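You operate a simulated robot arm through the tools that you are given. There is no shell and no other tool. Be economical: measure what you need, move in short steps, check, and stop when the job is done.

You run a simulated two-armed robot. Do the job below in one go: nothing can be reset, and whatever is moved stays where it is left.

JOB
Put the keyboard cover back over the grey cart's keys, push the tray in and lock the cart.
Fine: switch the cart off first.

The check looks at the end state, three seconds after you hand in, the way a careful person would. Anything else that was tipped, shoved, dropped, spilled or broken makes it a failure. Lids that push on must go on centred and level and be pressed home; caps that screw on are set level and turned clockwise until they are tight.

ROBOT AND FRAMES
Two 7-joint arms with two-finger parallel grippers on one trunk, on a base that drives. Base frame: it is fixed to the floor where the robot stands at the start and does not move with it; the origin is under the middle of the robot, x ahead of it, y to its left, z up. Readings come in m, rad, newtons and seconds.
The left shoulder is at the start at [0.05, 0.168, 1.207], the right one opposite. With the tool pointing down near the work surface each hand reaches from about 0.1 to 0.3 m from the robot's upright axis, wherever it stands, measured 20 degrees to its own side. Places, roughly: fault slider one [0.4, 0.2, 1.2]; fault slider two [1, 0.2, 1.2]; grey cable coil [-0.5, 1, 1]; grey cart [0.7, 0.2, 0.8]; grey cart brake pedal [0.8, -0.1, 0.2]; grey cart lock tab [0.7, 0, 1]; grey cart power button [0.5, 0, 1]; inside of the keyboard tray [0.7, -0.1, 0.8]; keyboard tray [0.7, -0.1, 0.8]; lower cable hook [0.4, 0.3, 0.5]; monitor latch [0.4, 0.3, 1.6]; pattern knob [0.6, 0, 1]; post switch [-0.1, 1, 1]; upper cable hook [0.4, 0.3, 0.8]; yellow tester switch [0.9, 0.1, 1.1]. Payload 1.57 kg a hand.
The TCP of each hand is the grasp point between the finger pads, 0.03 m short of the fingertips. In the tool frame z runs along the fingers and y along their closing line. Largest opening 0.08 m; finger width 0.017, thickness 0.012; the body of the gripper, 0.04 by 0.082 m, starts 0.08 m behind the TCP.
Orientation is that of the tool frame in the base frame, as a unit quaternion [w, x, y, z]. With the fingers straight down and closing along the base's y, the tool's x points along the base's -x, its y along +y and its z along -z.

CONTROLS
- The arms move only by the tool nudge_tool. It takes "left_series", "right_series" or both (then of equal length, played together; a hand with none holds still); each is a list of rows, each a list of 6 numbers: the shift along the base's x, y, z in units of 300 mm (1.0 is 300 mm), then the turn, a rotation vector about the base's x, y, z in units of 120 degrees (1.0 is 120 degrees). In form: [[tx, ty, tz, ax, ay, az], ...]. A call has 1 to 8 rows; each row is the pose to reach, as a shift and turn from the pose commanded when the call began. "left_gripper" and "right_gripper" are, for a hand that has rows, the finger opening in m, from 0 to 0.08, set as the call begins (left out, the last holds). A call with a number of a shift or a turn outside -1 to 1 is refused whole. A row lasts 0.2 s, in which the tool goes at most 0.05 m and 0.15 rad; a call with a longer step from one row to the next is refused whole, and so is a gripper value outside its range. Where a pose cannot be reached the arm comes as near as it can. A force on the tool above 90 N (or 10 N above the force at the start of the call, whichever is more), or a blocked arm, ends the call early, and 0.2 s more pass. The fingers move at their own pace (about 0.045 m/s each) and stop on an object; they squeeze with about 22 N. The grip force told is the motor's: it shows also when the fingers shut on nothing. Time passes only in rows, and 0.2 s behind the last, so rows that repeat a pose let the fingers close. It gives the time, the measured TCP pose, the force on the tool (base axes), the opening and the grip force at its end, in the units of the frame above (readings bear some noise), with the torque about the TCP (base axes, N m) and any sound that the robot's microphone picked up.
- Cameras (640 x 400 px; columns grow to the right, rows downward): "scene" is now at [0.1184, 0.0298, 1.4102]; the picture's right is [0.36, -0.93, 0.00], its down [-0.60, -0.23, -0.76] and it looks along [0.71, 0.27, -0.65] (base axes); focal length 214 px, centre (320, 200). "left" rides on the left gripper at [0.072, 0.007, -0.122] in its tool frame; the picture's right is [-0.09, 1.00, 0.00], its down [-0.84, -0.08, -0.54] and it looks along [-0.54, -0.05, 0.84] (tool axes); focal length 238 px, centre (320, 200). "right" rides on the right gripper at [0.072, -0.007, -0.122] in its tool frame; the picture's right is [0.09, 1.00, 0.00], its down [-0.84, 0.08, -0.54] and it looks along [-0.54, 0.05, 0.84] (tool axes); focal length 238 px, centre (320, 200). There is no depth. A picture from a camera that has moved, and an enlarged one, comes with that camera's place and axes in the base frame and with its lens.
- grab_frame(camera): a new picture of that camera. No time passes.
- move_column(by): slides the trunk up (or, below 0, down) by that many m; the arms and the scene camera ride with it, the base frame stays. It gives what a move gives, with no picture.
- base_move(legs): drives the robot by 1 to 6 legs, each [ahead, left, turn to the left] in m, m and rad, along the robot's own axes; the way and the turn of a leg run together, so that a leg with both is an arc; at most 1.5 m and 3.142 rad a leg. The arms and the cameras ride along, it lands a little off, and it stops where it bumps. It gives what a move gives.
- turn_head(pan, tilt): turns the head with the scene camera to pan (to the left, within 1.396 rad either way) and tilt (down, from -0.506 to 1.204), counted from straight ahead of the robot. It gives what a move gives.
- enlarge(camera, box): a new picture of the part [left, top, right, bottom] of that camera's present view, enlarged. No time passes.
- close_job(): hands the job in; it is judged then, once.

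Work in short steps. Places have to be worked out from the pictures, the camera data and where the tool is seen: move nearer, look again, correct. Check each grasp and each placing, and mend what went wrong. You have 120 turns and 100 pictures in all, those below and enlarged ones among them. Open the grippers and draw the arms clear of the work before you hand the job in, unless the task says otherwise; then end with one line.

The tools are called after "Request:" as a command line: name --argument value ..., lists and objects as JSON in quotes. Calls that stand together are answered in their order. nudge_tool: Moves the arms, as the interface text tells. Its arguments: {"type":"object","properties":{"left_series":{"type":"array","items":{"type":"array","items":{"type":"number"}}},"left_gripper":{"type":"number"},"right_series":{"type":"array","items":{"type":"array","items":{"type":"number"}}},"right_gripper":{"type":"number"}},"required":[]} The other tools are called the same way: move_column (by) slides the trunk up or down; base_move (legs) drives the base; turn_head (pan, tilt) turns the head that bears the scene camera; grab_frame (camera) takes a picture; enlarge (camera, box) takes an enlarged picture of a part of a camera's view; close_job () hands the job in.

At the start:

```text
time: 0.0
left_ee_pos: [0.3755, 0.1667, 1.001]
left_orientation: [0.0, 0.0, 1.0, -0.001]
left_wrist_force: [-0.7, -0.3, -0.4]
left_torque: [-0.01, 0.01, 0.0]
left_finger_gap: 0.0802
left_gripper_force: 0.0
right_ee_pos: [0.3942, -0.1144, 1.2587]
right_orientation: [0.0, 0.0, 1.0, 0.0]
right_wrist_force: [0.2, 0.0, -0.4]
right_torque: [0.02, 0.02, -0.01]
right_finger_gap: 0.0798
right_gripper_force: 0.1
trunk travel left (down, up): [-0.375, 0.068]
robot x, y, heading: [0.0016, 0.0025, 0.002]
head pan, tilt: [0.37, 0.705]
```

scene: 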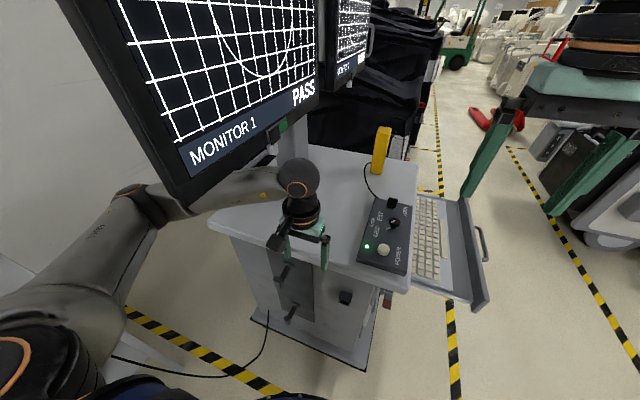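
right: 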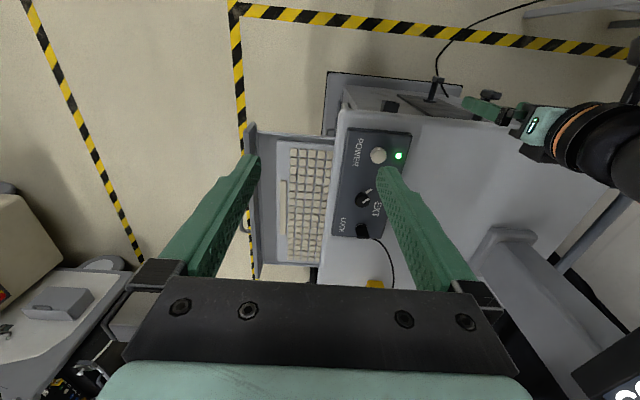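
left: 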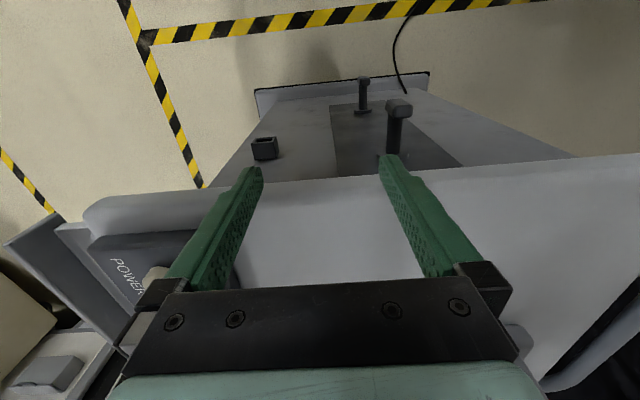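

The pictures show the cart, with its panel on the right side and the tray pulled out to the right (-y). I'll take closer views of the panel and tray, and look for the cover.

Request:
enlarge --camera "scene" --box '[320, 120, 500, 310]'

Request:
enlarge --camera "right" --box '[230, 60, 430, 300]'

Request:
turn_head --pan -0.5 --tilt 0.7

```text
2.11 times, centred on (410, 215) of scene
camera zoom: at [0.1184, 0.0298, 1.4102], right [0.36, -0.93, 0.0], down [-0.6, -0.23, -0.76], along [0.71, 0.27, -0.65], focal length 452 px, centre (130, 168)
```

zoom: 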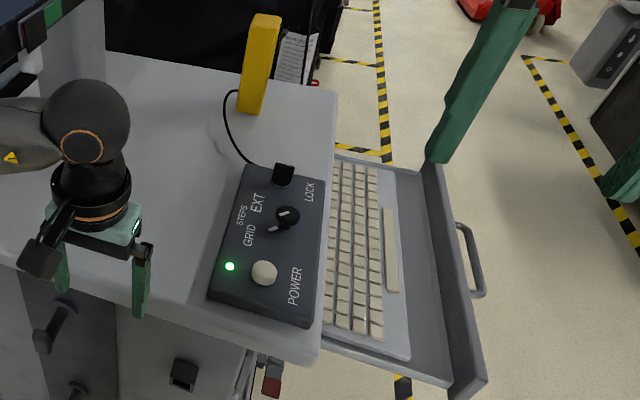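

```text
1.67 times, centred on (330, 180) of right
camera zoom: at [0.3225, -0.121, 1.3804], right [-0.09, 1.0, 0.0], down [0.84, 0.08, 0.54], along [0.54, 0.05, -0.84], focal length 397 px, centre (303, 233)
```

zoom: 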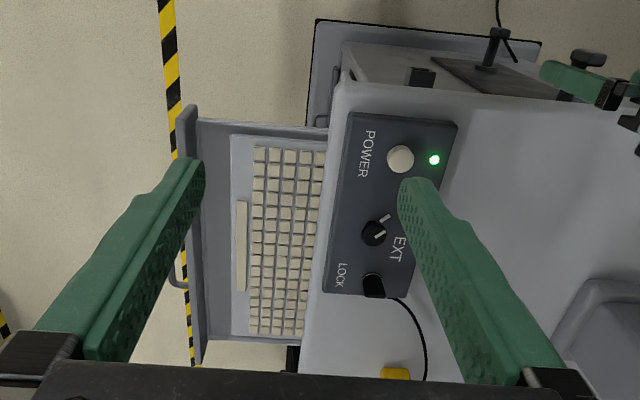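

```text
time: 1.2
left_ee_pos: [0.3761, 0.1645, 0.9994]
left_orientation: [0.0, 0.0, 1.0, 0.0]
left_wrist_force: [0.4, -0.4, 0.9]
left_torque: [0.02, 0.01, 0.0]
left_finger_gap: 0.0802
left_gripper_force: 0.0
right_ee_pos: [0.3946, -0.1144, 1.2593]
right_orientation: [0.001, 0.0, 1.0, 0.001]
right_wrist_force: [0.0, -0.1, 0.6]
right_torque: [0.01, -0.04, 0.05]
right_finger_gap: 0.0798
right_gripper_force: 0.1
trunk travel left (down, up): [-0.375, 0.068]
robot x, y, heading: [0.0002, 0.0029, -0.003]
head pan, tilt: [-0.499, 0.7]
```

Now I look for the keyboard cover on the right of the robot.

Request:
grab_frame --camera "scene"

Request:
turn_head --pan 0.9 --tilt 0.1

```text
94 pictures are left
camera scene: at [0.114, -0.0414, 1.4107], right [-0.48, -0.88, 0.0], down [-0.57, 0.31, -0.76], along [0.67, -0.37, -0.64], focal length 214 px, centre (320, 200)
```

scene: 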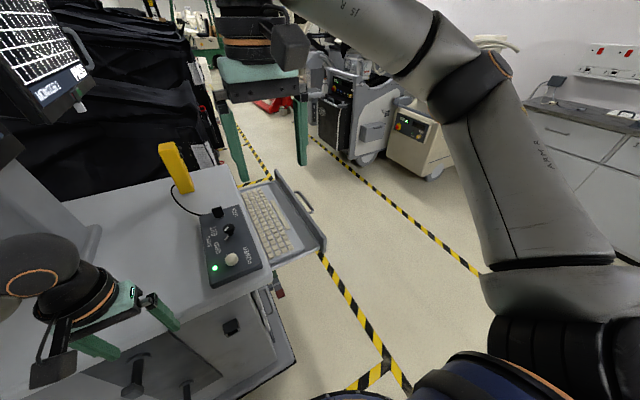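

```text
time: 2.7
left_ee_pos: [0.3761, 0.1665, 0.9988]
left_orientation: [-0.001, 0.0, 1.0, 0.0]
left_wrist_force: [-0.3, 0.9, -0.2]
left_torque: [0.0, 0.0, -0.02]
left_finger_gap: 0.0799
left_gripper_force: 0.1
right_ee_pos: [0.3943, -0.1141, 1.2586]
right_orientation: [0.0, 0.0, 1.0, 0.0]
right_wrist_force: [0.4, -0.8, 0.3]
right_torque: [-0.01, 0.02, 0.0]
right_finger_gap: 0.08
right_gripper_force: 0.0
trunk travel left (down, up): [-0.375, 0.068]
robot x, y, heading: [-0.0011, 0.0023, 0.004]
head pan, tilt: [0.901, 0.099]
```

Request:
grab_frame --camera "scene"

Request:
turn_head --pan 1.39 --tilt 0.6

```text
93 pictures are left
camera scene: at [0.0966, 0.0713, 1.4654], right [0.78, -0.62, 0.0], down [-0.06, -0.08, -0.99], along [0.62, 0.78, -0.1], focal length 214 px, centre (320, 200)
```

scene: 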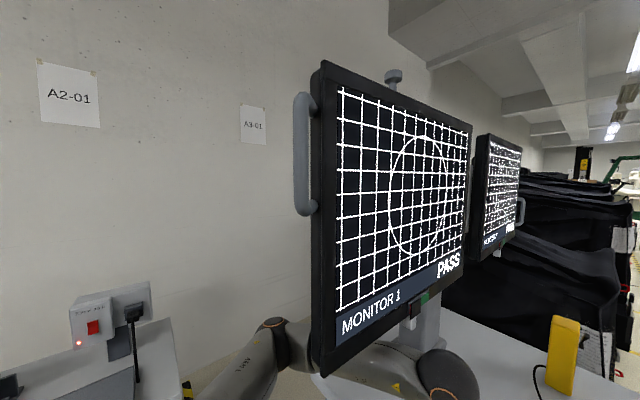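

```text
time: 3.6
left_ee_pos: [0.376, 0.1672, 0.9999]
left_orientation: [-0.001, 0.001, 1.0, 0.001]
left_wrist_force: [-0.3, 0.5, 0.6]
left_torque: [0.03, -0.03, -0.02]
left_finger_gap: 0.0799
left_gripper_force: 0.1
right_ee_pos: [0.3942, -0.1152, 1.2601]
right_orientation: [0.0, 0.0, 1.0, 0.0]
right_wrist_force: [-1.4, 0.4, -0.2]
right_torque: [0.0, -0.01, -0.01]
right_finger_gap: 0.0799
right_gripper_force: 0.1
trunk travel left (down, up): [-0.375, 0.068]
robot x, y, heading: [-0.0029, -0.0001, -0.0]
head pan, tilt: [1.389, 0.6]
```

Still no cover; I look left.

Request:
grab_frame --camera "scene"

Request:
turn_head --pan -1.3 --tilt 0.5

```text
92 pictures are left
camera scene: at [0.0554, 0.0861, 1.4194], right [0.98, -0.18, 0.0], down [-0.1, -0.56, -0.83], along [0.15, 0.81, -0.56], focal length 214 px, centre (320, 200)
```

scene: 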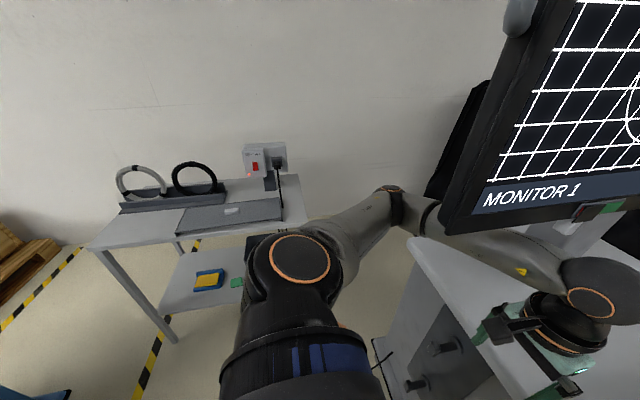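

```text
time: 6.0
left_ee_pos: [0.3753, 0.1658, 0.9999]
left_orientation: [0.0, 0.001, 1.0, 0.0]
left_wrist_force: [0.2, 0.3, 0.6]
left_torque: [-0.02, 0.0, -0.02]
left_finger_gap: 0.0797
left_gripper_force: 0.1
right_ee_pos: [0.3945, -0.1153, 1.2594]
right_orientation: [0.0, 0.0, 1.0, 0.0]
right_wrist_force: [0.4, -0.3, -0.2]
right_torque: [0.01, 0.03, -0.03]
right_finger_gap: 0.0799
right_gripper_force: 0.1
trunk travel left (down, up): [-0.375, 0.068]
robot x, y, heading: [-0.0045, -0.0005, -0.0]
head pan, tilt: [-1.3, 0.499]
```

On the bench to the left is a flat grey panel with a white label, probably the cover. I check the right side too, then go back for a closer view.

Request:
grab_frame --camera "scene"

Request:
turn_head --pan 1.39 --tilt 0.5

Request:
enlarge --camera "scene" --box '[80, 100, 320, 320]'

```text
91 pictures are left
camera scene: at [0.0637, -0.0885, 1.4284], right [-0.96, -0.27, 0.0], down [-0.13, 0.46, -0.88], along [0.23, -0.85, -0.48], focal length 214 px, centre (320, 200)
```

scene: 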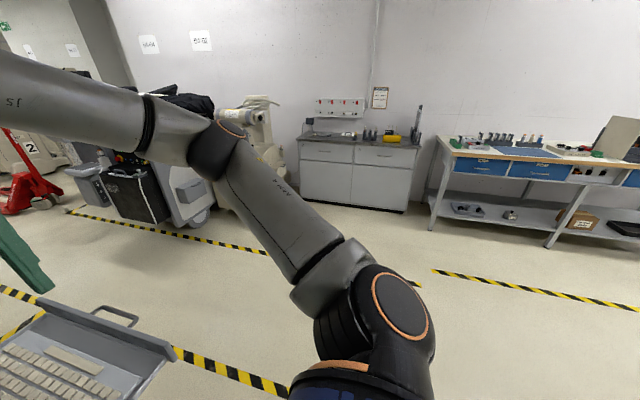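

```text
time: 8.4
left_ee_pos: [0.3759, 0.1659, 1.0005]
left_orientation: [0.0, 0.0, 1.0, 0.0]
left_wrist_force: [0.0, 0.1, -0.9]
left_torque: [-0.01, 0.0, -0.01]
left_finger_gap: 0.0802
left_gripper_force: 0.0
right_ee_pos: [0.3946, -0.1146, 1.2592]
right_orientation: [0.001, 0.0, 1.0, 0.0]
right_wrist_force: [-0.3, -0.2, 0.3]
right_torque: [-0.01, 0.03, 0.05]
right_finger_gap: 0.0798
right_gripper_force: 0.0
trunk travel left (down, up): [-0.375, 0.068]
robot x, y, heading: [-0.0035, -0.003, 0.005]
head pan, tilt: [1.389, 0.499]
```

```text
1.82 times, centred on (200, 210) of scene
camera zoom: at [0.0559, 0.0887, 1.4284], right [0.98, -0.18, 0.0], down [-0.09, -0.47, -0.88], along [0.16, 0.86, -0.48], focal length 390 px, centre (538, 182)
```

zoom: 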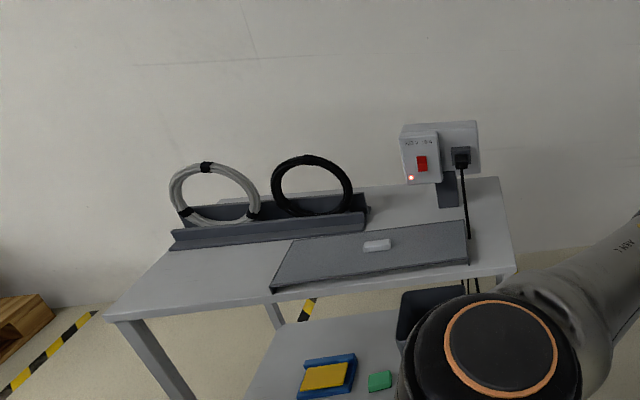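

The cover lies on the left-hand bench, with a knob in its middle. First the power: I put the button near [0.476, -0.003, 0.98]. I close the right gripper and move to above the button, then look.

Request:
nudge_tool --right_series '[[0.055, 0.075, -0.12, 0, 0, 0], [0.11, 0.15, -0.24, 0, 0, 0], [0.165, 0.225, -0.36, 0, 0, 0], [0.22, 0.3, -0.48, 0, 0, 0], [0.273, 0.373, -0.6, 0, 0, 0], [0.273, 0.373, -0.6, 0, 0, 0]]' --right_gripper 0.0

Request:
grab_frame --camera "right"

Request:
turn_head --pan 0.0 --tilt 0.8

Request:
grab_frame --camera "scene"

```text
time: 9.8
left_ee_pos: [0.3751, 0.1648, 1.0007]
left_orientation: [0.0, 0.0, 1.0, 0.0]
left_wrist_force: [-0.1, -0.1, -0.5]
left_torque: [0.03, 0.01, -0.03]
left_finger_gap: 0.0801
left_gripper_force: 0.0
right_ee_pos: [0.4779, -0.001, 1.0789]
right_orientation: [-0.001, 0.0, 1.0, 0.001]
right_wrist_force: [-0.9, 0.0, 0.8]
right_torque: [0.01, -0.01, -0.02]
right_finger_gap: 0.0001
right_gripper_force: 21.3
trunk travel left (down, up): [-0.375, 0.068]
robot x, y, heading: [-0.0001, -0.0001, -0.003]
head pan, tilt: [1.389, 0.499]
```

```text
89 pictures are left
camera right: at [0.4053, -0.0087, 1.1999], right [-0.09, 1.0, 0.0], down [0.84, 0.08, 0.54], along [0.54, 0.05, -0.84], focal length 238 px, centre (320, 200)
```

right: 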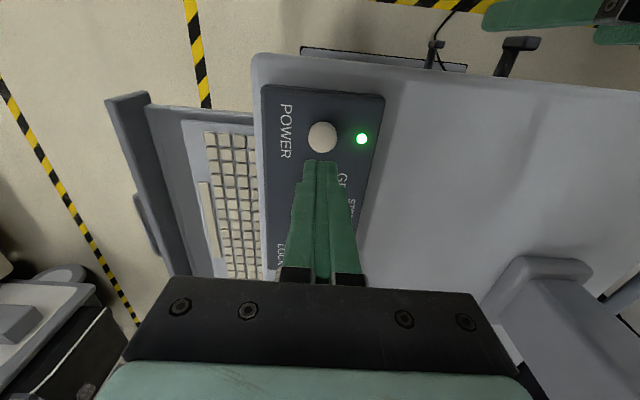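

```text
time: 11.3
left_ee_pos: [0.3753, 0.166, 1.0004]
left_orientation: [0.0, 0.0, 1.0, 0.0]
left_wrist_force: [0.1, 0.7, 0.5]
left_torque: [0.01, 0.01, 0.0]
left_finger_gap: 0.08
left_gripper_force: 0.1
right_ee_pos: [0.477, -0.003, 1.0786]
right_orientation: [0.001, 0.0, 1.0, 0.0]
right_wrist_force: [-0.2, 0.2, -0.1]
right_torque: [-0.03, -0.02, 0.0]
right_finger_gap: 0.0
right_gripper_force: 22.1
trunk travel left (down, up): [-0.375, 0.068]
robot x, y, heading: [-0.0019, -0.0021, -0.0]
head pan, tilt: [0.0, 0.799]
```

```text
88 pictures are left
camera scene: at [0.1201, -0.0008, 1.4024], right [0.0, -1.0, 0.0], down [-0.72, 0.0, -0.7], along [0.7, 0.0, -0.72], focal length 214 px, centre (320, 200)
```

scene: 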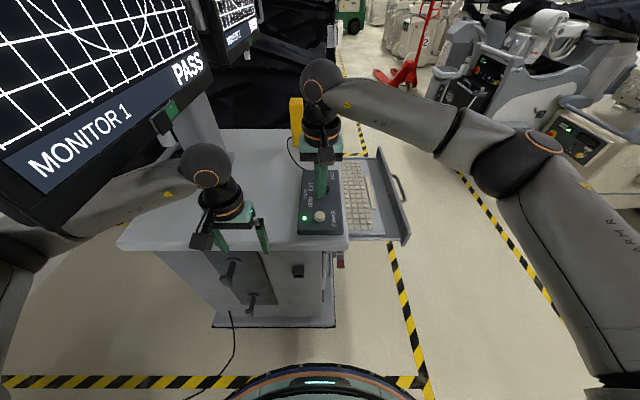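

Triangulating from both views puts the button at [0.478, 0.0, 0.975], directly under the fingertips (tip z 1.049). I lower to just above it.

Request:
nudge_tool --right_series '[[0, 0.003, -0.1, 0, 0, 0], [0, 0.006, -0.19, 0, 0, 0], [0.0, 0.006, -0.215, 0, 0, 0], [0.0, 0.006, -0.215, 0, 0, 0]]'

Request:
enlarge --camera "right" --box '[240, 80, 400, 290]'

Request:
enlarge --camera "scene" --box '[250, 120, 430, 260]'

```text
time: 12.3
left_ee_pos: [0.3759, 0.1659, 1.0007]
left_orientation: [0.0, 0.0, 1.0, 0.0]
left_wrist_force: [0.1, -0.1, 0.6]
left_torque: [0.01, 0.03, -0.03]
left_finger_gap: 0.0798
left_gripper_force: 0.0
right_ee_pos: [0.477, 0.0004, 1.0148]
right_orientation: [0.0, 0.0, 1.0, 0.0]
right_wrist_force: [0.7, 0.0, -0.3]
right_torque: [-0.01, 0.01, 0.01]
right_finger_gap: 0.0
right_gripper_force: 21.5
trunk travel left (down, up): [-0.375, 0.068]
robot x, y, heading: [0.003, -0.0025, 0.0]
head pan, tilt: [0.0, 0.799]
```

```text
1.90 times, centred on (320, 185) of right
camera zoom: at [0.4046, -0.0065, 1.1361], right [-0.09, 1.0, 0.0], down [0.84, 0.08, 0.54], along [0.54, 0.05, -0.84], focal length 454 px, centre (320, 229)
```

zoom: 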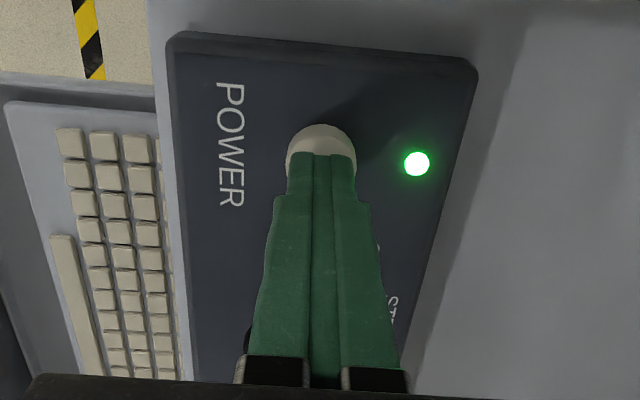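

```text
2.86 times, centred on (340, 190) of scene
camera zoom: at [0.1201, -0.0008, 1.4024], right [0.0, -1.0, 0.0], down [-0.72, 0.0, -0.7], along [0.7, 0.0, -0.72], focal length 613 px, centre (263, 229)
```

zoom: 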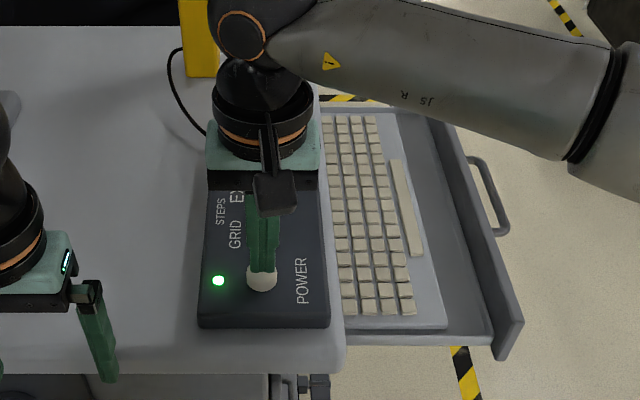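

The fingertips are centred over the button. I press down in small steps, then lift off again.

Request:
nudge_tool --right_series '[[0, 0, -0.02, 0, 0, 0], [0, 0, -0.035, 0, 0, 0], [0, 0, -0.045, 0, 0, 0], [0, 0, -0.055, 0, 0, 0]]'

Request:
enlarge --camera "right" --box '[240, 80, 400, 290]'

```text
time: 13.3
left_ee_pos: [0.3753, 0.1661, 1.0004]
left_orientation: [0.0, 0.0, 1.0, 0.0]
left_wrist_force: [-0.4, -0.2, -0.5]
left_torque: [-0.02, -0.03, -0.04]
left_finger_gap: 0.08
left_gripper_force: 0.0
right_ee_pos: [0.4764, -0.0014, 1.0]
right_orientation: [0.003, 0.001, 1.0, 0.002]
right_wrist_force: [1.6, 0.1, 14.1]
right_torque: [0.02, -0.09, 0.06]
right_finger_gap: 0.0
right_gripper_force: 21.1
trunk travel left (down, up): [-0.375, 0.068]
robot x, y, heading: [-0.0021, 0.0033, 0.001]
head pan, tilt: [0.0, 0.799]
heard: click
```

```text
1.90 times, centred on (320, 185) of right
camera zoom: at [0.404, -0.0069, 1.1215], right [-0.09, 1.0, 0.0], down [0.83, 0.08, 0.55], along [0.54, 0.05, -0.84], focal length 454 px, centre (320, 229)
```

zoom: 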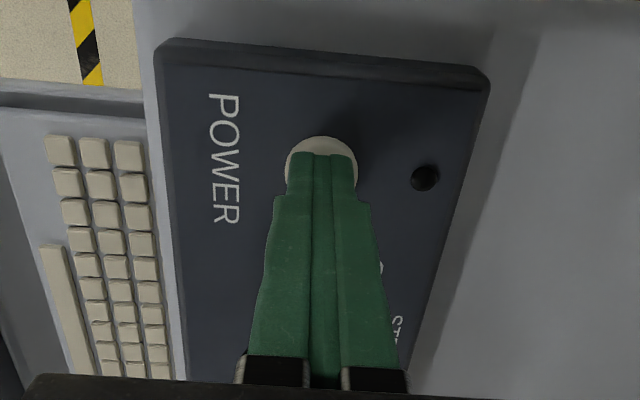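

There was a click and the LED went dark. I lift off and return the right hand to its starting pose, then look at the lock tab.

Request:
nudge_tool --right_series '[[0, 0, 0.12, 0, 0, 0], [0, 0, 0.26, 0, 0, 0], [-0.055, -0.075, 0.38, 0, 0, 0], [-0.11, -0.15, 0.5, 0, 0, 0], [-0.165, -0.225, 0.62, 0, 0, 0], [-0.22, -0.3, 0.74, 0, 0, 0], [-0.273, -0.373, 0.86, 0, 0, 0]]'

Request:
turn_head --pan 0.1 --tilt 0.65

Request:
enlarge --camera "scene" --box '[250, 90, 450, 260]'

Request:
enlarge --camera "right" --box '[230, 90, 430, 290]'

```text
time: 14.9
left_ee_pos: [0.3752, 0.1651, 1.0003]
left_orientation: [0.0, 0.0, 1.0, 0.001]
left_wrist_force: [0.2, 0.1, -0.9]
left_torque: [0.03, -0.02, 0.0]
left_finger_gap: 0.0802
left_gripper_force: 0.1
right_ee_pos: [0.3923, -0.1124, 1.2574]
right_orientation: [0.0, -0.001, 1.0, 0.0]
right_wrist_force: [-0.1, 0.0, -0.3]
right_torque: [0.0, 0.01, 0.01]
right_finger_gap: 0.0
right_gripper_force: 21.6
trunk travel left (down, up): [-0.375, 0.068]
robot x, y, heading: [-0.0034, -0.0015, 0.002]
head pan, tilt: [0.0, 0.799]
```

```text
time: 15.7
left_ee_pos: [0.3762, 0.1667, 0.9999]
left_orientation: [0.0, 0.001, 1.0, 0.0]
left_wrist_force: [0.6, -0.1, 0.0]
left_torque: [-0.01, 0.0, 0.0]
left_finger_gap: 0.0799
left_gripper_force: 0.1
right_ee_pos: [0.394, -0.1122, 1.2566]
right_orientation: [0.0, 0.001, 1.0, 0.001]
right_wrist_force: [-0.1, -0.8, 0.4]
right_torque: [0.02, -0.02, -0.02]
right_finger_gap: 0.0
right_gripper_force: 21.5
trunk travel left (down, up): [-0.375, 0.068]
robot x, y, heading: [0.0018, -0.0013, -0.001]
head pan, tilt: [0.099, 0.649]
```

```text
2.35 times, centred on (350, 175) of scene
camera zoom: at [0.1257, 0.0078, 1.415], right [0.1, -1.0, 0.0], down [-0.6, -0.06, -0.8], along [0.79, 0.08, -0.6], focal length 505 px, centre (249, 259)
```

zoom: 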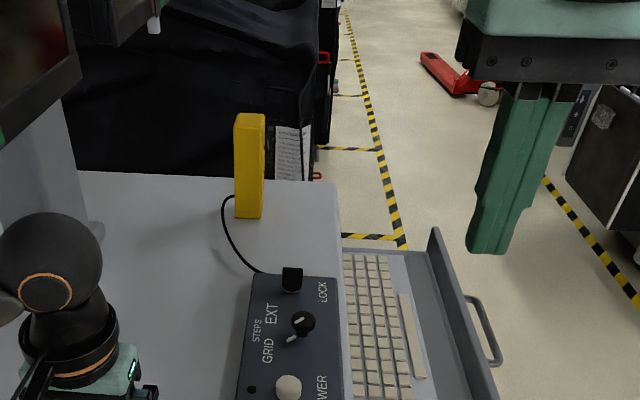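

```text
2.00 times, centred on (330, 190) of right
camera zoom: at [0.3223, -0.1186, 1.3785], right [-0.09, 1.0, 0.0], down [0.84, 0.08, 0.54], along [0.54, 0.05, -0.84], focal length 477 px, centre (300, 220)
```

zoom: 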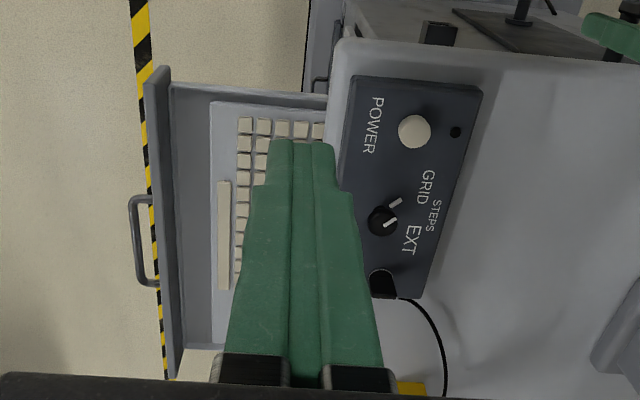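

The power is off. Now for the cover: it is about 0.4 x 0.17 m, with its handle near [-0.18, 0.86, 0.87]. I back off, turn left and raise the left hand.

Request:
base_move --legs '[[-0.32, 0, 0], [0, 0, 1.5708]]'

Request:
nudge_tool --left_series '[[0, -0.15, 0.05, 0, 0, 0], [0, -0.2, 0.2, 0, 0, 0], [0, -0.2, 0.36, 0, 0, 0], [0, -0.2, 0.52, 0, 0, 0], [0, -0.2, 0.68, 0, 0, 0], [0, -0.2, 0.8, 0, 0, 0]]' --right_series '[[0, 0, 0, 0, 0, 0], [0, 0, 0, 0, 0, 0], [0, 0, 0, 0, 0, 0], [0, 0, 0, 0, 0, 0], [0, 0, 0, 0, 0, 0], [0, 0, 0, 0, 0, 0]]' --right_gripper 0.08

Request:
turn_head --pan 0.0 --tilt 0.6

Request:
grab_frame --camera "scene"

```text
time: 21.6
left_ee_pos: [-0.4882, 0.3752, 1.0001]
left_orientation: [0.001, 0.71, -0.704, 0.0]
left_wrist_force: [-0.2, -0.3, 0.0]
left_torque: [-0.01, 0.03, -0.01]
left_finger_gap: 0.0801
left_gripper_force: 0.0
right_ee_pos: [-0.209, 0.3954, 1.2582]
right_orientation: [0.001, 0.709, -0.705, 0.0]
right_wrist_force: [0.0, -0.4, -0.3]
right_torque: [0.0, 0.04, 0.01]
right_finger_gap: 0.0
right_gripper_force: 21.3
trunk travel left (down, up): [-0.375, 0.068]
robot x, y, heading: [-0.3227, -0.0019, 1.58]
head pan, tilt: [0.099, 0.649]
```

```text
time: 23.0
left_ee_pos: [-0.4879, 0.313, 1.2415]
left_orientation: [-0.001, 0.71, -0.704, -0.001]
left_wrist_force: [-0.3, -0.5, 0.3]
left_torque: [-0.03, 0.0, 0.0]
left_finger_gap: 0.0799
left_gripper_force: 0.1
right_ee_pos: [-0.2085, 0.3946, 1.2572]
right_orientation: [0.0, 0.71, -0.704, -0.001]
right_wrist_force: [-0.1, 0.6, 0.0]
right_torque: [0.02, -0.05, -0.01]
right_finger_gap: 0.0802
right_gripper_force: 0.0
trunk travel left (down, up): [-0.375, 0.068]
robot x, y, heading: [-0.3173, 0.0005, 1.578]
head pan, tilt: [0.099, 0.649]
```

```text
time: 23.7
left_ee_pos: [-0.4886, 0.314, 1.2398]
left_orientation: [0.0, 0.709, -0.705, 0.0]
left_wrist_force: [0.2, -0.1, -0.2]
left_torque: [-0.03, -0.04, 0.01]
left_finger_gap: 0.08
left_gripper_force: 0.1
right_ee_pos: [-0.2098, 0.3957, 1.2577]
right_orientation: [0.0, 0.71, -0.705, 0.0]
right_wrist_force: [0.3, 1.4, 0.2]
right_torque: [-0.01, 0.0, 0.0]
right_finger_gap: 0.08
right_gripper_force: 0.1
trunk travel left (down, up): [-0.375, 0.068]
robot x, y, heading: [-0.3174, -0.0008, 1.575]
head pan, tilt: [0.0, 0.6]
```

```text
82 pictures are left
camera scene: at [-0.3201, 0.1279, 1.4193], right [1.0, 0.01, 0.0], down [0.0, -0.57, -0.82], along [-0.01, 0.82, -0.57], focal length 214 px, centre (320, 200)
```

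scene: 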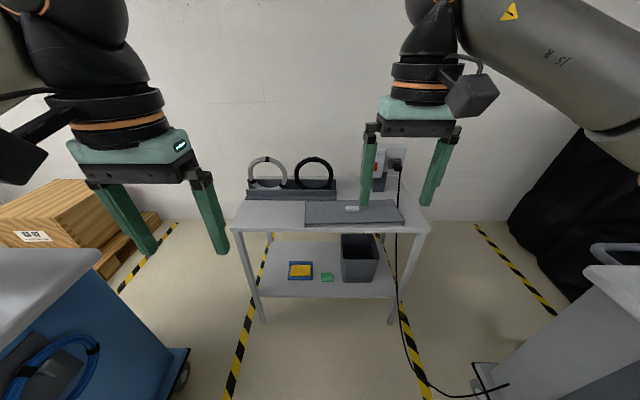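

The bench is ahead and the cover is in view. I drive forward 0.36 m and look with the right camera.

Request:
base_move --legs '[[0.36, 0, 0]]'

Request:
grab_frame --camera "right"

Request:
grab_frame --camera "scene"

```text
time: 26.0
left_ee_pos: [-0.4907, 0.6756, 1.2397]
left_orientation: [0.0, 0.71, -0.704, 0.0]
left_wrist_force: [-0.2, 0.1, 0.3]
left_torque: [-0.05, 0.0, -0.01]
left_finger_gap: 0.0797
left_gripper_force: 0.1
right_ee_pos: [-0.212, 0.7575, 1.2575]
right_orientation: [-0.001, 0.709, -0.705, 0.0]
right_wrist_force: [0.8, -0.4, 0.4]
right_torque: [0.03, 0.02, -0.02]
right_finger_gap: 0.0801
right_gripper_force: 0.1
trunk travel left (down, up): [-0.375, 0.068]
robot x, y, heading: [-0.3201, 0.3607, 1.576]
head pan, tilt: [0.0, 0.6]
```

```text
81 pictures are left
camera right: at [-0.2044, 0.685, 1.3786], right [-1.0, -0.1, 0.0], down [-0.08, 0.84, 0.54], along [-0.05, 0.54, -0.84], focal length 238 px, centre (320, 200)
```

right: 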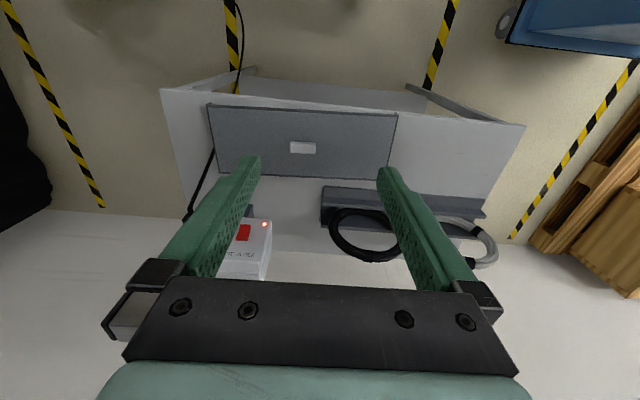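

```text
80 pictures are left
camera scene: at [-0.3224, 0.4897, 1.4192], right [1.0, 0.01, 0.0], down [0.0, -0.57, -0.82], along [-0.01, 0.82, -0.57], focal length 214 px, centre (320, 200)
```

scene: 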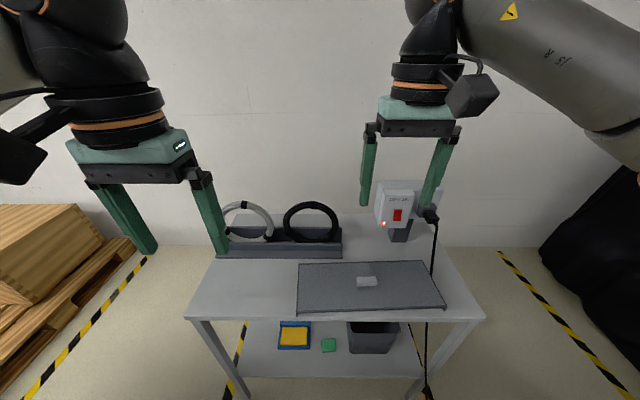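

Triangulated, the handle is at [-0.183, 0.889, 0.835], about 0.06 m long along x. I zoom in to measure it, because gripping along its length would need no wrist turn.

Request:
enlarge --camera "right" --box '[200, 90, 410, 200]'

Request:
enlarge --camera "scene" --box '[285, 245, 455, 325]'

```text
3.05 times, centred on (305, 145) of right
camera zoom: at [-0.2044, 0.685, 1.3786], right [-1.0, -0.1, 0.0], down [-0.08, 0.84, 0.54], along [-0.05, 0.54, -0.84], focal length 726 px, centre (366, 368)
```

zoom: 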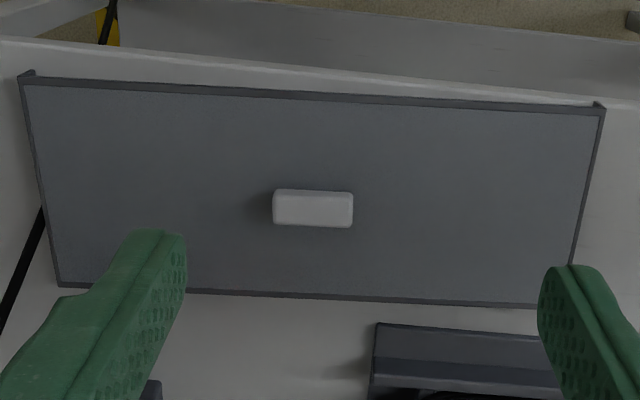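

```text
3.76 times, centred on (370, 285) of scene
camera zoom: at [-0.3224, 0.4897, 1.4192], right [1.0, 0.01, 0.0], down [0.0, -0.57, -0.82], along [-0.01, 0.82, -0.57], focal length 807 px, centre (132, -120)
```

zoom: 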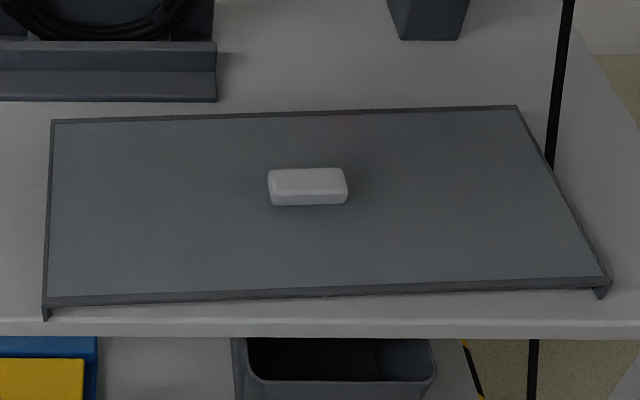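

The cover is about 0.43 x 0.16 m, with skirts at its two short ends and turned about +3.5°. The handle is 0.062 m long. I move above it with the gripper open and turned to match.

Request:
nudge_tool --right_series '[[0.014, 0.063, -0.123, 0, 0, 0.004], [0.028, 0.125, -0.245, 0, 0, 0.008], [0.042, 0.188, -0.368, 0, 0, 0.012], [0.055, 0.25, -0.49, 0, 0, 0.016], [0.069, 0.313, -0.613, 0, 0, 0.02], [0.083, 0.376, -0.735, 0, 0, 0.024], [0.097, 0.438, -0.858, 0, 0, 0.0275], [0.097, 0.438, -0.858, 0, 0, 0.0275]]' --right_gripper 0.08

Request:
grab_frame --camera "right"

Request:
enlarge --camera "scene" --box '[285, 175, 455, 325]'

```text
time: 27.8
left_ee_pos: [-0.4889, 0.6753, 1.2398]
left_orientation: [0.0, 0.709, -0.705, -0.001]
left_wrist_force: [0.1, 0.5, 0.3]
left_torque: [0.0, 0.0, 0.02]
left_finger_gap: 0.0802
left_gripper_force: 0.0
right_ee_pos: [-0.1815, 0.8892, 1.0002]
right_orientation: [0.0, 0.73, -0.684, -0.001]
right_wrist_force: [0.4, 0.4, -1.0]
right_torque: [0.01, 0.02, 0.01]
right_finger_gap: 0.08
right_gripper_force: 0.1
trunk travel left (down, up): [-0.375, 0.068]
robot x, y, heading: [-0.3213, 0.3607, 1.578]
head pan, tilt: [0.0, 0.6]
```

```text
77 pictures are left
camera right: at [-0.1705, 0.8169, 1.1212], right [-0.99, -0.16, 0.0], down [-0.13, 0.83, 0.54], along [-0.08, 0.54, -0.84], focal length 238 px, centre (320, 200)
```

right: 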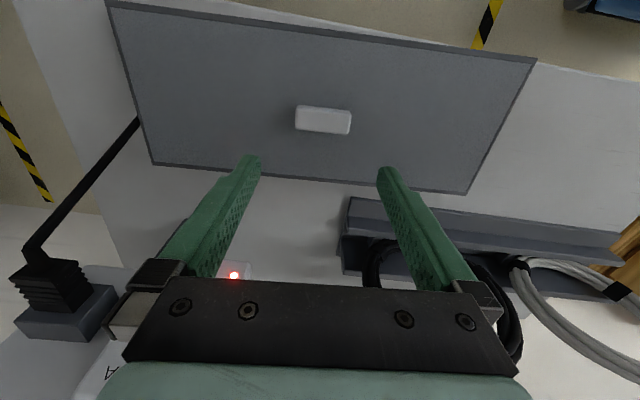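

```text
2.67 times, centred on (370, 250) of scene
camera zoom: at [-0.3224, 0.4889, 1.4193], right [1.0, 0.01, 0.0], down [0.0, -0.56, -0.83], along [-0.01, 0.83, -0.56], focal length 572 px, centre (187, 67)
```

zoom: 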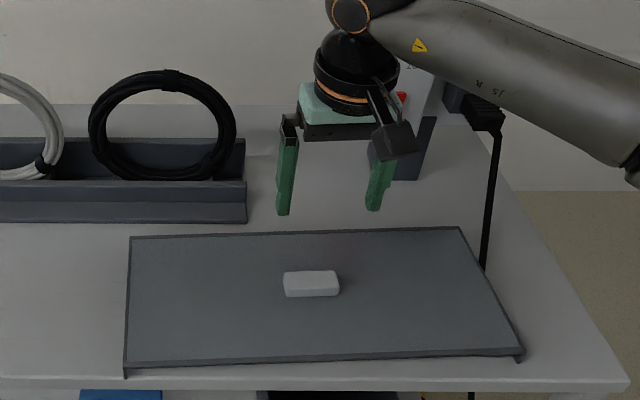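

Re-measured, the handle is at (-0.184, 0.889). I descend so the fingertips stop just above the plate.

Request:
nudge_tool --right_series '[[-0.008, 0, -0.15, 0, 0, 0], [-0.008, 0, -0.3, 0, 0, 0], [-0.008, 0, -0.38, 0, 0, 0], [-0.008, 0, -0.43, 0, 0, 0], [-0.008, 0, -0.43, 0, 0, 0]]'

Request:
enlarge --camera "right" --box '[200, 60, 440, 260]'

Request:
enlarge --camera "scene" --box '[320, 220, 420, 310]'

```text
time: 29.0
left_ee_pos: [-0.4902, 0.6732, 1.2415]
left_orientation: [0.0, 0.71, -0.704, 0.0]
left_wrist_force: [-0.1, 0.1, -0.2]
left_torque: [-0.01, -0.01, -0.02]
left_finger_gap: 0.0801
left_gripper_force: 0.1
right_ee_pos: [-0.1844, 0.891, 0.8749]
right_orientation: [-0.002, 0.729, -0.684, -0.002]
right_wrist_force: [1.9, -0.8, 17.1]
right_torque: [-0.1, -0.33, 0.08]
right_finger_gap: 0.0799
right_gripper_force: 0.1
trunk travel left (down, up): [-0.375, 0.068]
robot x, y, heading: [-0.3219, 0.3619, 1.577]
head pan, tilt: [0.0, 0.6]
```

```text
2.00 times, centred on (320, 160) of right
camera zoom: at [-0.1731, 0.8172, 0.9951], right [-0.99, -0.15, 0.0], down [-0.13, 0.83, 0.55], along [-0.08, 0.54, -0.84], focal length 477 px, centre (320, 280)
```

zoom: 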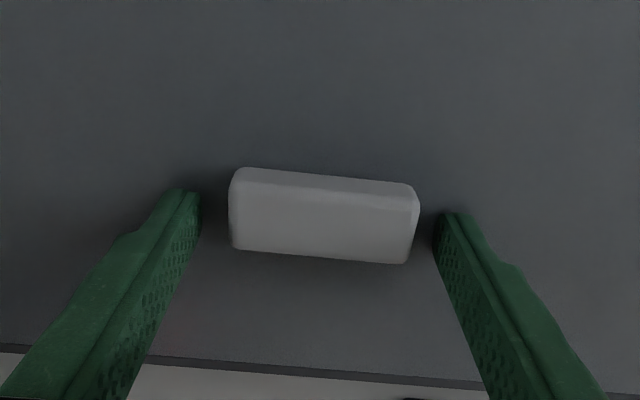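

```text
4.44 times, centred on (370, 265) of scene
camera zoom: at [-0.3226, 0.4874, 1.4198], right [1.0, 0.01, 0.0], down [0.0, -0.56, -0.83], along [-0.01, 0.83, -0.56], focal length 953 px, centre (98, -89)
```

zoom: 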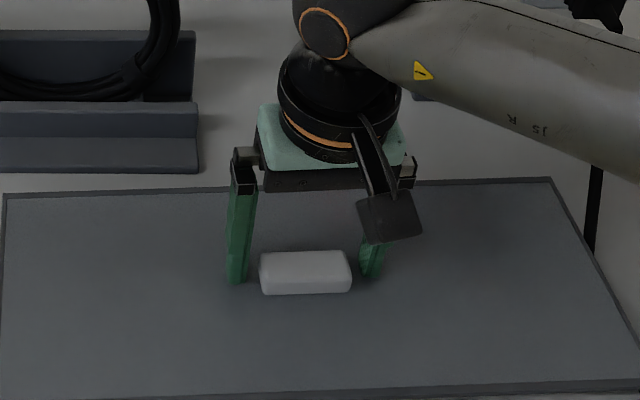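

The tips touched the plate at z≈0.845 (17 N). Using that height, the handle centre is nearer y≈0.880, so I lift 3 mm, shift -10 mm in y, and close.

Request:
nudge_tool --right_series '[[0, 0.0, 0.018, 0, 0, 0], [0, -0.035, 0.018, 0, 0, 0], [0, -0.035, 0.018, 0, 0, 0]]'

Request:
enlarge --camera "right" --box '[200, 60, 440, 260]'

```text
time: 29.8
left_ee_pos: [-0.4892, 0.6746, 1.2408]
left_orientation: [0.0, 0.71, -0.704, 0.0]
left_wrist_force: [-0.6, -0.5, -0.7]
left_torque: [0.0, -0.01, 0.0]
left_finger_gap: 0.0798
left_gripper_force: 0.2
right_ee_pos: [-0.1847, 0.8777, 0.8759]
right_orientation: [-0.001, 0.729, -0.684, 0.0]
right_wrist_force: [-1.4, 0.4, -0.5]
right_torque: [0.04, -0.02, 0.02]
right_finger_gap: 0.0803
right_gripper_force: 0.0
trunk travel left (down, up): [-0.375, 0.068]
robot x, y, heading: [-0.3199, 0.3589, 1.576]
head pan, tilt: [0.0, 0.6]
```

```text
2.00 times, centred on (320, 160) of right
camera zoom: at [-0.1734, 0.806, 0.9976], right [-0.99, -0.16, 0.0], down [-0.13, 0.83, 0.54], along [-0.08, 0.53, -0.84], focal length 477 px, centre (320, 280)
```

zoom: 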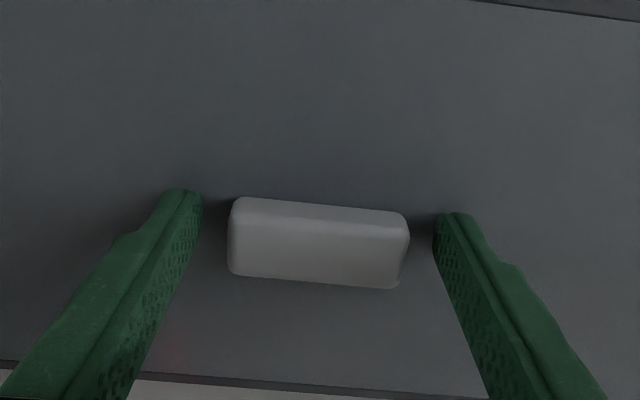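

The handle top is centred between the fingers (y≈0.8785 against TCP 0.8777). I close and check.

Request:
nudge_tool --right_series '[[0, 0, 0, 0, 0, 0], [0, 0, 0, 0, 0, 0], [0, 0, 0, 0, 0, 0], [0, 0, 0, 0, 0, 0]]' --right_gripper 0.05

Request:
nudge_tool --right_series '[[0, 0, 0.03, 0, 0, 0], [0, 0, 0.1, 0, 0, 0], [0, 0, 0.2, 0, 0, 0], [0, 0, 0.3, 0, 0, 0], [0, 0, 0.4, 0, 0, 0]]' --right_gripper 0.0

Request:
grab_frame --camera "scene"

Request:
grab_frame --camera "right"

```text
time: 30.8
left_ee_pos: [-0.4902, 0.6765, 1.2397]
left_orientation: [0.001, 0.709, -0.705, 0.0]
left_wrist_force: [0.0, 0.9, 1.0]
left_torque: [0.01, -0.01, 0.01]
left_finger_gap: 0.0803
left_gripper_force: 0.1
right_ee_pos: [-0.1845, 0.8771, 0.8768]
right_orientation: [0.0, 0.729, -0.685, 0.0]
right_wrist_force: [-0.1, -1.2, -0.3]
right_torque: [-0.03, -0.03, -0.01]
right_finger_gap: 0.0595
right_gripper_force: 22.0
trunk travel left (down, up): [-0.375, 0.068]
robot x, y, heading: [-0.3223, 0.3633, 1.578]
head pan, tilt: [0.0, 0.6]
```

```text
time: 32.0
left_ee_pos: [-0.4906, 0.6757, 1.24]
left_orientation: [0.0, 0.71, -0.704, 0.0]
left_wrist_force: [-0.4, 0.1, -0.7]
left_torque: [-0.01, -0.01, 0.01]
left_finger_gap: 0.08
left_gripper_force: 0.0
right_ee_pos: [-0.1842, 0.876, 0.9964]
right_orientation: [0.0, 0.729, -0.684, 0.001]
right_wrist_force: [0.4, 0.2, -0.7]
right_torque: [-0.02, -0.01, 0.0]
right_finger_gap: 0.0594
right_gripper_force: 21.8
trunk travel left (down, up): [-0.375, 0.068]
robot x, y, heading: [-0.3196, 0.3601, 1.576]
head pan, tilt: [0.0, 0.6]
```

```text
72 pictures are left
camera scene: at [-0.3225, 0.489, 1.4193], right [1.0, 0.01, 0.0], down [0.0, -0.56, -0.83], along [-0.01, 0.83, -0.56], focal length 214 px, centre (320, 200)
```

scene: 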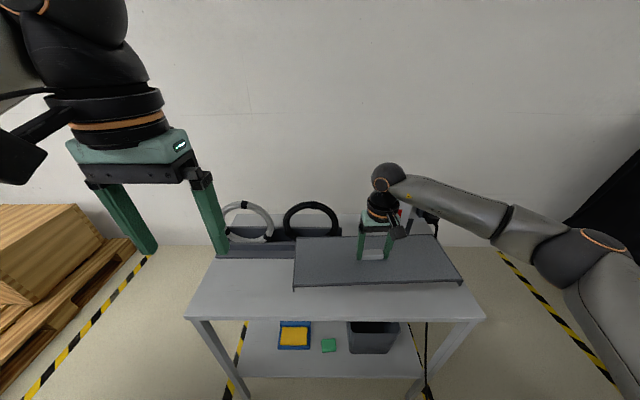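

```text
71 pictures are left
camera right: at [-0.174, 0.8055, 1.1177], right [-0.99, -0.16, 0.0], down [-0.13, 0.83, 0.54], along [-0.08, 0.54, -0.84], focal length 238 px, centre (320, 200)
```

right: 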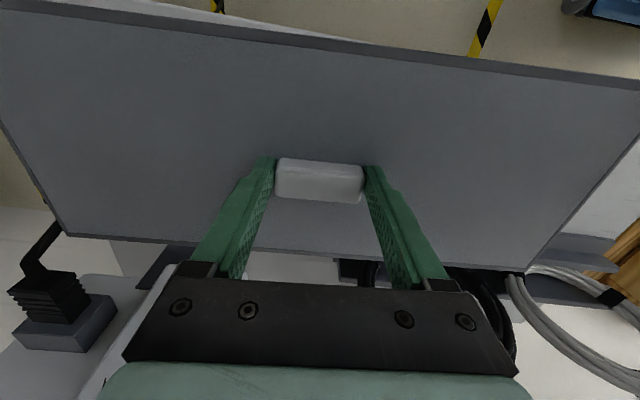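

The cover is held level by its handle. I lift it to z≈1.14 and draw it closer to the robot.

Request:
nudge_tool --right_series '[[0, 0, 0.15, 0, 0, 0], [0, 0, 0.3, 0, 0, 0], [0, -0.06, 0.42, 0, 0, 0], [0, -0.18, 0.48, 0, 0, 0], [0, -0.32, 0.48, 0, 0, 0], [0, -0.32, 0.48, 0, 0, 0]]'

Request:
base_move --legs '[[-0.6, 0, 0], [-0.5, 0, 0], [0, -0.78, 0]]'

Request:
turn_head --pan 0.0 --tilt 0.65

Request:
grab_frame --camera "scene"

```text
time: 33.4
left_ee_pos: [-0.4904, 0.676, 1.2402]
left_orientation: [0.0, 0.71, -0.704, 0.0]
left_wrist_force: [0.0, -0.3, -0.5]
left_torque: [-0.01, -0.01, 0.01]
left_finger_gap: 0.08
left_gripper_force: 0.0
right_ee_pos: [-0.1842, 0.7812, 1.14]
right_orientation: [0.0, 0.729, -0.684, 0.0]
right_wrist_force: [-0.3, -0.2, -1.0]
right_torque: [0.01, 0.01, -0.01]
right_finger_gap: 0.0596
right_gripper_force: 21.7
trunk travel left (down, up): [-0.375, 0.068]
robot x, y, heading: [-0.3189, 0.3617, 1.579]
head pan, tilt: [0.0, 0.6]
```

```text
time: 46.2
left_ee_pos: [0.3003, -0.4169, 1.241]
left_orientation: [0.0, 0.711, -0.704, 0.0]
left_wrist_force: [0.2, -1.0, 0.2]
left_torque: [0.01, -0.01, 0.03]
left_finger_gap: 0.0799
left_gripper_force: 0.1
right_ee_pos: [0.6056, -0.3099, 1.1403]
right_orientation: [0.0, 0.73, -0.683, 0.0]
right_wrist_force: [-0.6, -0.5, -0.9]
right_torque: [-0.04, 0.01, -0.02]
right_finger_gap: 0.0594
right_gripper_force: 21.7
trunk travel left (down, up): [-0.375, 0.068]
robot x, y, heading: [0.4712, -0.7314, 1.581]
head pan, tilt: [0.0, 0.6]
```

```text
time: 46.8
left_ee_pos: [0.3003, -0.4151, 1.2398]
left_orientation: [0.0, 0.71, -0.704, 0.0]
left_wrist_force: [-0.5, 0.0, 0.9]
left_torque: [0.04, -0.02, 0.01]
left_finger_gap: 0.0802
left_gripper_force: 0.1
right_ee_pos: [0.6072, -0.3101, 1.1417]
right_orientation: [0.0, 0.73, -0.683, 0.0]
right_wrist_force: [0.1, -0.8, -1.0]
right_torque: [0.0, 0.0, -0.03]
right_finger_gap: 0.0592
right_gripper_force: 21.5
trunk travel left (down, up): [-0.375, 0.068]
robot x, y, heading: [0.4709, -0.7289, 1.58]
head pan, tilt: [0.0, 0.649]
```

```text
70 pictures are left
camera scene: at [0.4687, -0.6038, 1.415], right [1.0, 0.01, 0.0], down [0.01, -0.6, -0.8], along [-0.01, 0.8, -0.6], focal length 214 px, centre (320, 200)
```

scene: 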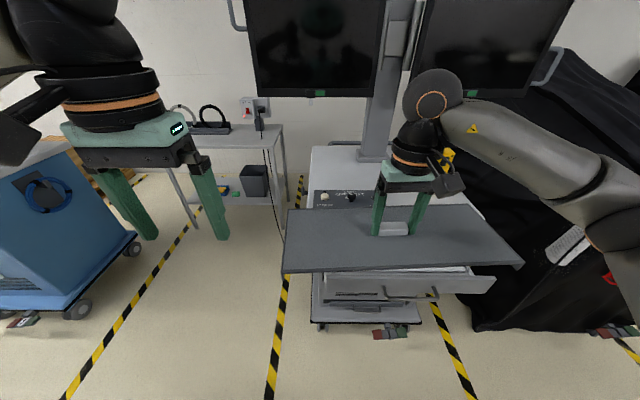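

I'm south of the cart, and the cover hides the tray from the head camera. I shift the cover right temporarily to see the tray.

Request:
nudge_tool --right_series '[[0.15, 0, 0, 0, 0, 0], [0.3, 0, 0, 0, 0, 0], [0.45, 0, 0, 0, 0, 0], [0.6, 0, 0, 0, 0, 0], [0.75, 0, 0, 0, 0, 0], [0.9, 0, 0.0, 0, 0, 0]]'

Request:
grab_frame --camera "scene"

Request:
grab_frame --camera "left"

```text
time: 48.2
left_ee_pos: [0.3014, -0.4166, 1.2404]
left_orientation: [0.0, 0.711, -0.703, 0.0]
left_wrist_force: [-0.4, -0.7, -0.2]
left_torque: [-0.02, 0.01, -0.02]
left_finger_gap: 0.08
left_gripper_force: 0.1
right_ee_pos: [0.8766, -0.3086, 1.1403]
right_orientation: [0.0, 0.73, -0.684, 0.0]
right_wrist_force: [-0.3, 0.8, -0.2]
right_torque: [0.01, 0.01, -0.02]
right_finger_gap: 0.0592
right_gripper_force: 21.6
trunk travel left (down, up): [-0.375, 0.068]
robot x, y, heading: [0.4703, -0.7311, 1.581]
head pan, tilt: [0.0, 0.649]
```

```text
69 pictures are left
camera scene: at [0.4694, -0.604, 1.415], right [1.0, 0.01, 0.0], down [0.0, -0.6, -0.8], along [-0.01, 0.8, -0.6], focal length 214 px, centre (320, 200)
```

scene: 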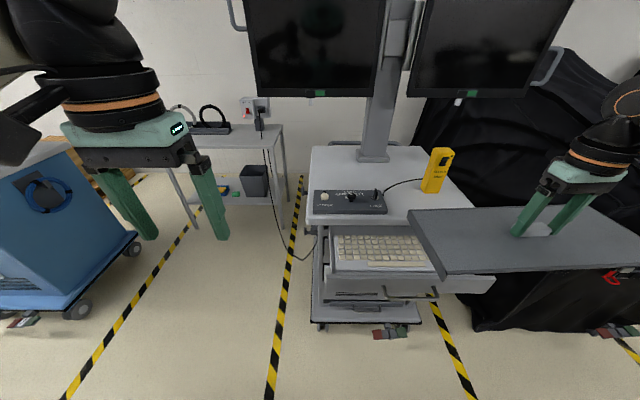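

```text
68 pictures are left
camera left: at [0.2938, -0.4878, 1.3638], right [-1.0, 0.08, 0.0], down [0.07, 0.84, 0.54], along [0.04, 0.54, -0.84], focal length 238 px, centre (320, 200)
```

left: 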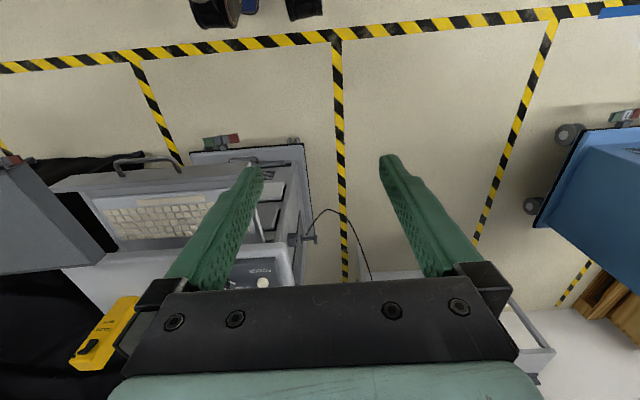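

I move the left camera over the tray for a good view from above.

Request:
nudge_tool --left_series '[[0.15, 0, 0.05, 0, 0, 0], [0.3, 0, 0.1, 0, 0, 0], [0.45, 0, 0.1, 0, 0, 0], [0.6, 0, 0.1, 0, 0, 0], [0.75, 0, 0.1, 0, 0, 0], [0.85, 0.1, 0.1, 0, 0, 0], [0.85, 0.1, 0.1, 0, 0, 0]]'

Request:
grab_frame --camera "left"

```text
time: 49.8
left_ee_pos: [0.5561, -0.3868, 1.2698]
left_orientation: [-0.001, 0.711, -0.704, -0.001]
left_wrist_force: [-0.3, 0.7, 1.2]
left_torque: [-0.03, -0.01, 0.0]
left_finger_gap: 0.0799
left_gripper_force: 0.0
right_ee_pos: [0.8759, -0.3096, 1.1401]
right_orientation: [-0.001, 0.73, -0.684, -0.001]
right_wrist_force: [-0.1, -0.4, -1.1]
right_torque: [-0.02, -0.01, 0.04]
right_finger_gap: 0.0592
right_gripper_force: 21.7
trunk travel left (down, up): [-0.375, 0.068]
robot x, y, heading: [0.469, -0.7297, 1.581]
head pan, tilt: [0.0, 0.649]
```

```text
67 pictures are left
camera left: at [0.548, -0.4585, 1.3935], right [-1.0, 0.08, 0.0], down [0.07, 0.84, 0.54], along [0.05, 0.54, -0.84], focal length 238 px, centre (320, 200)
```

left: 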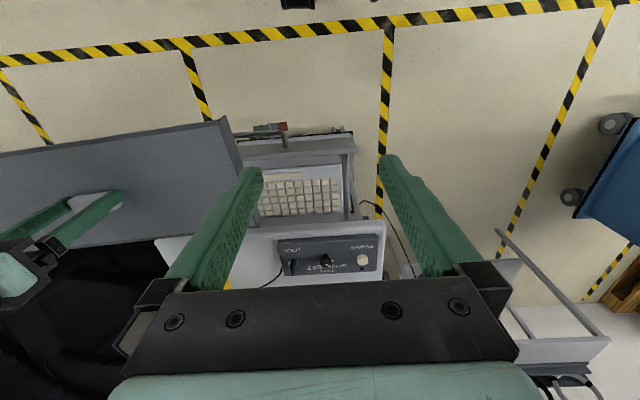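

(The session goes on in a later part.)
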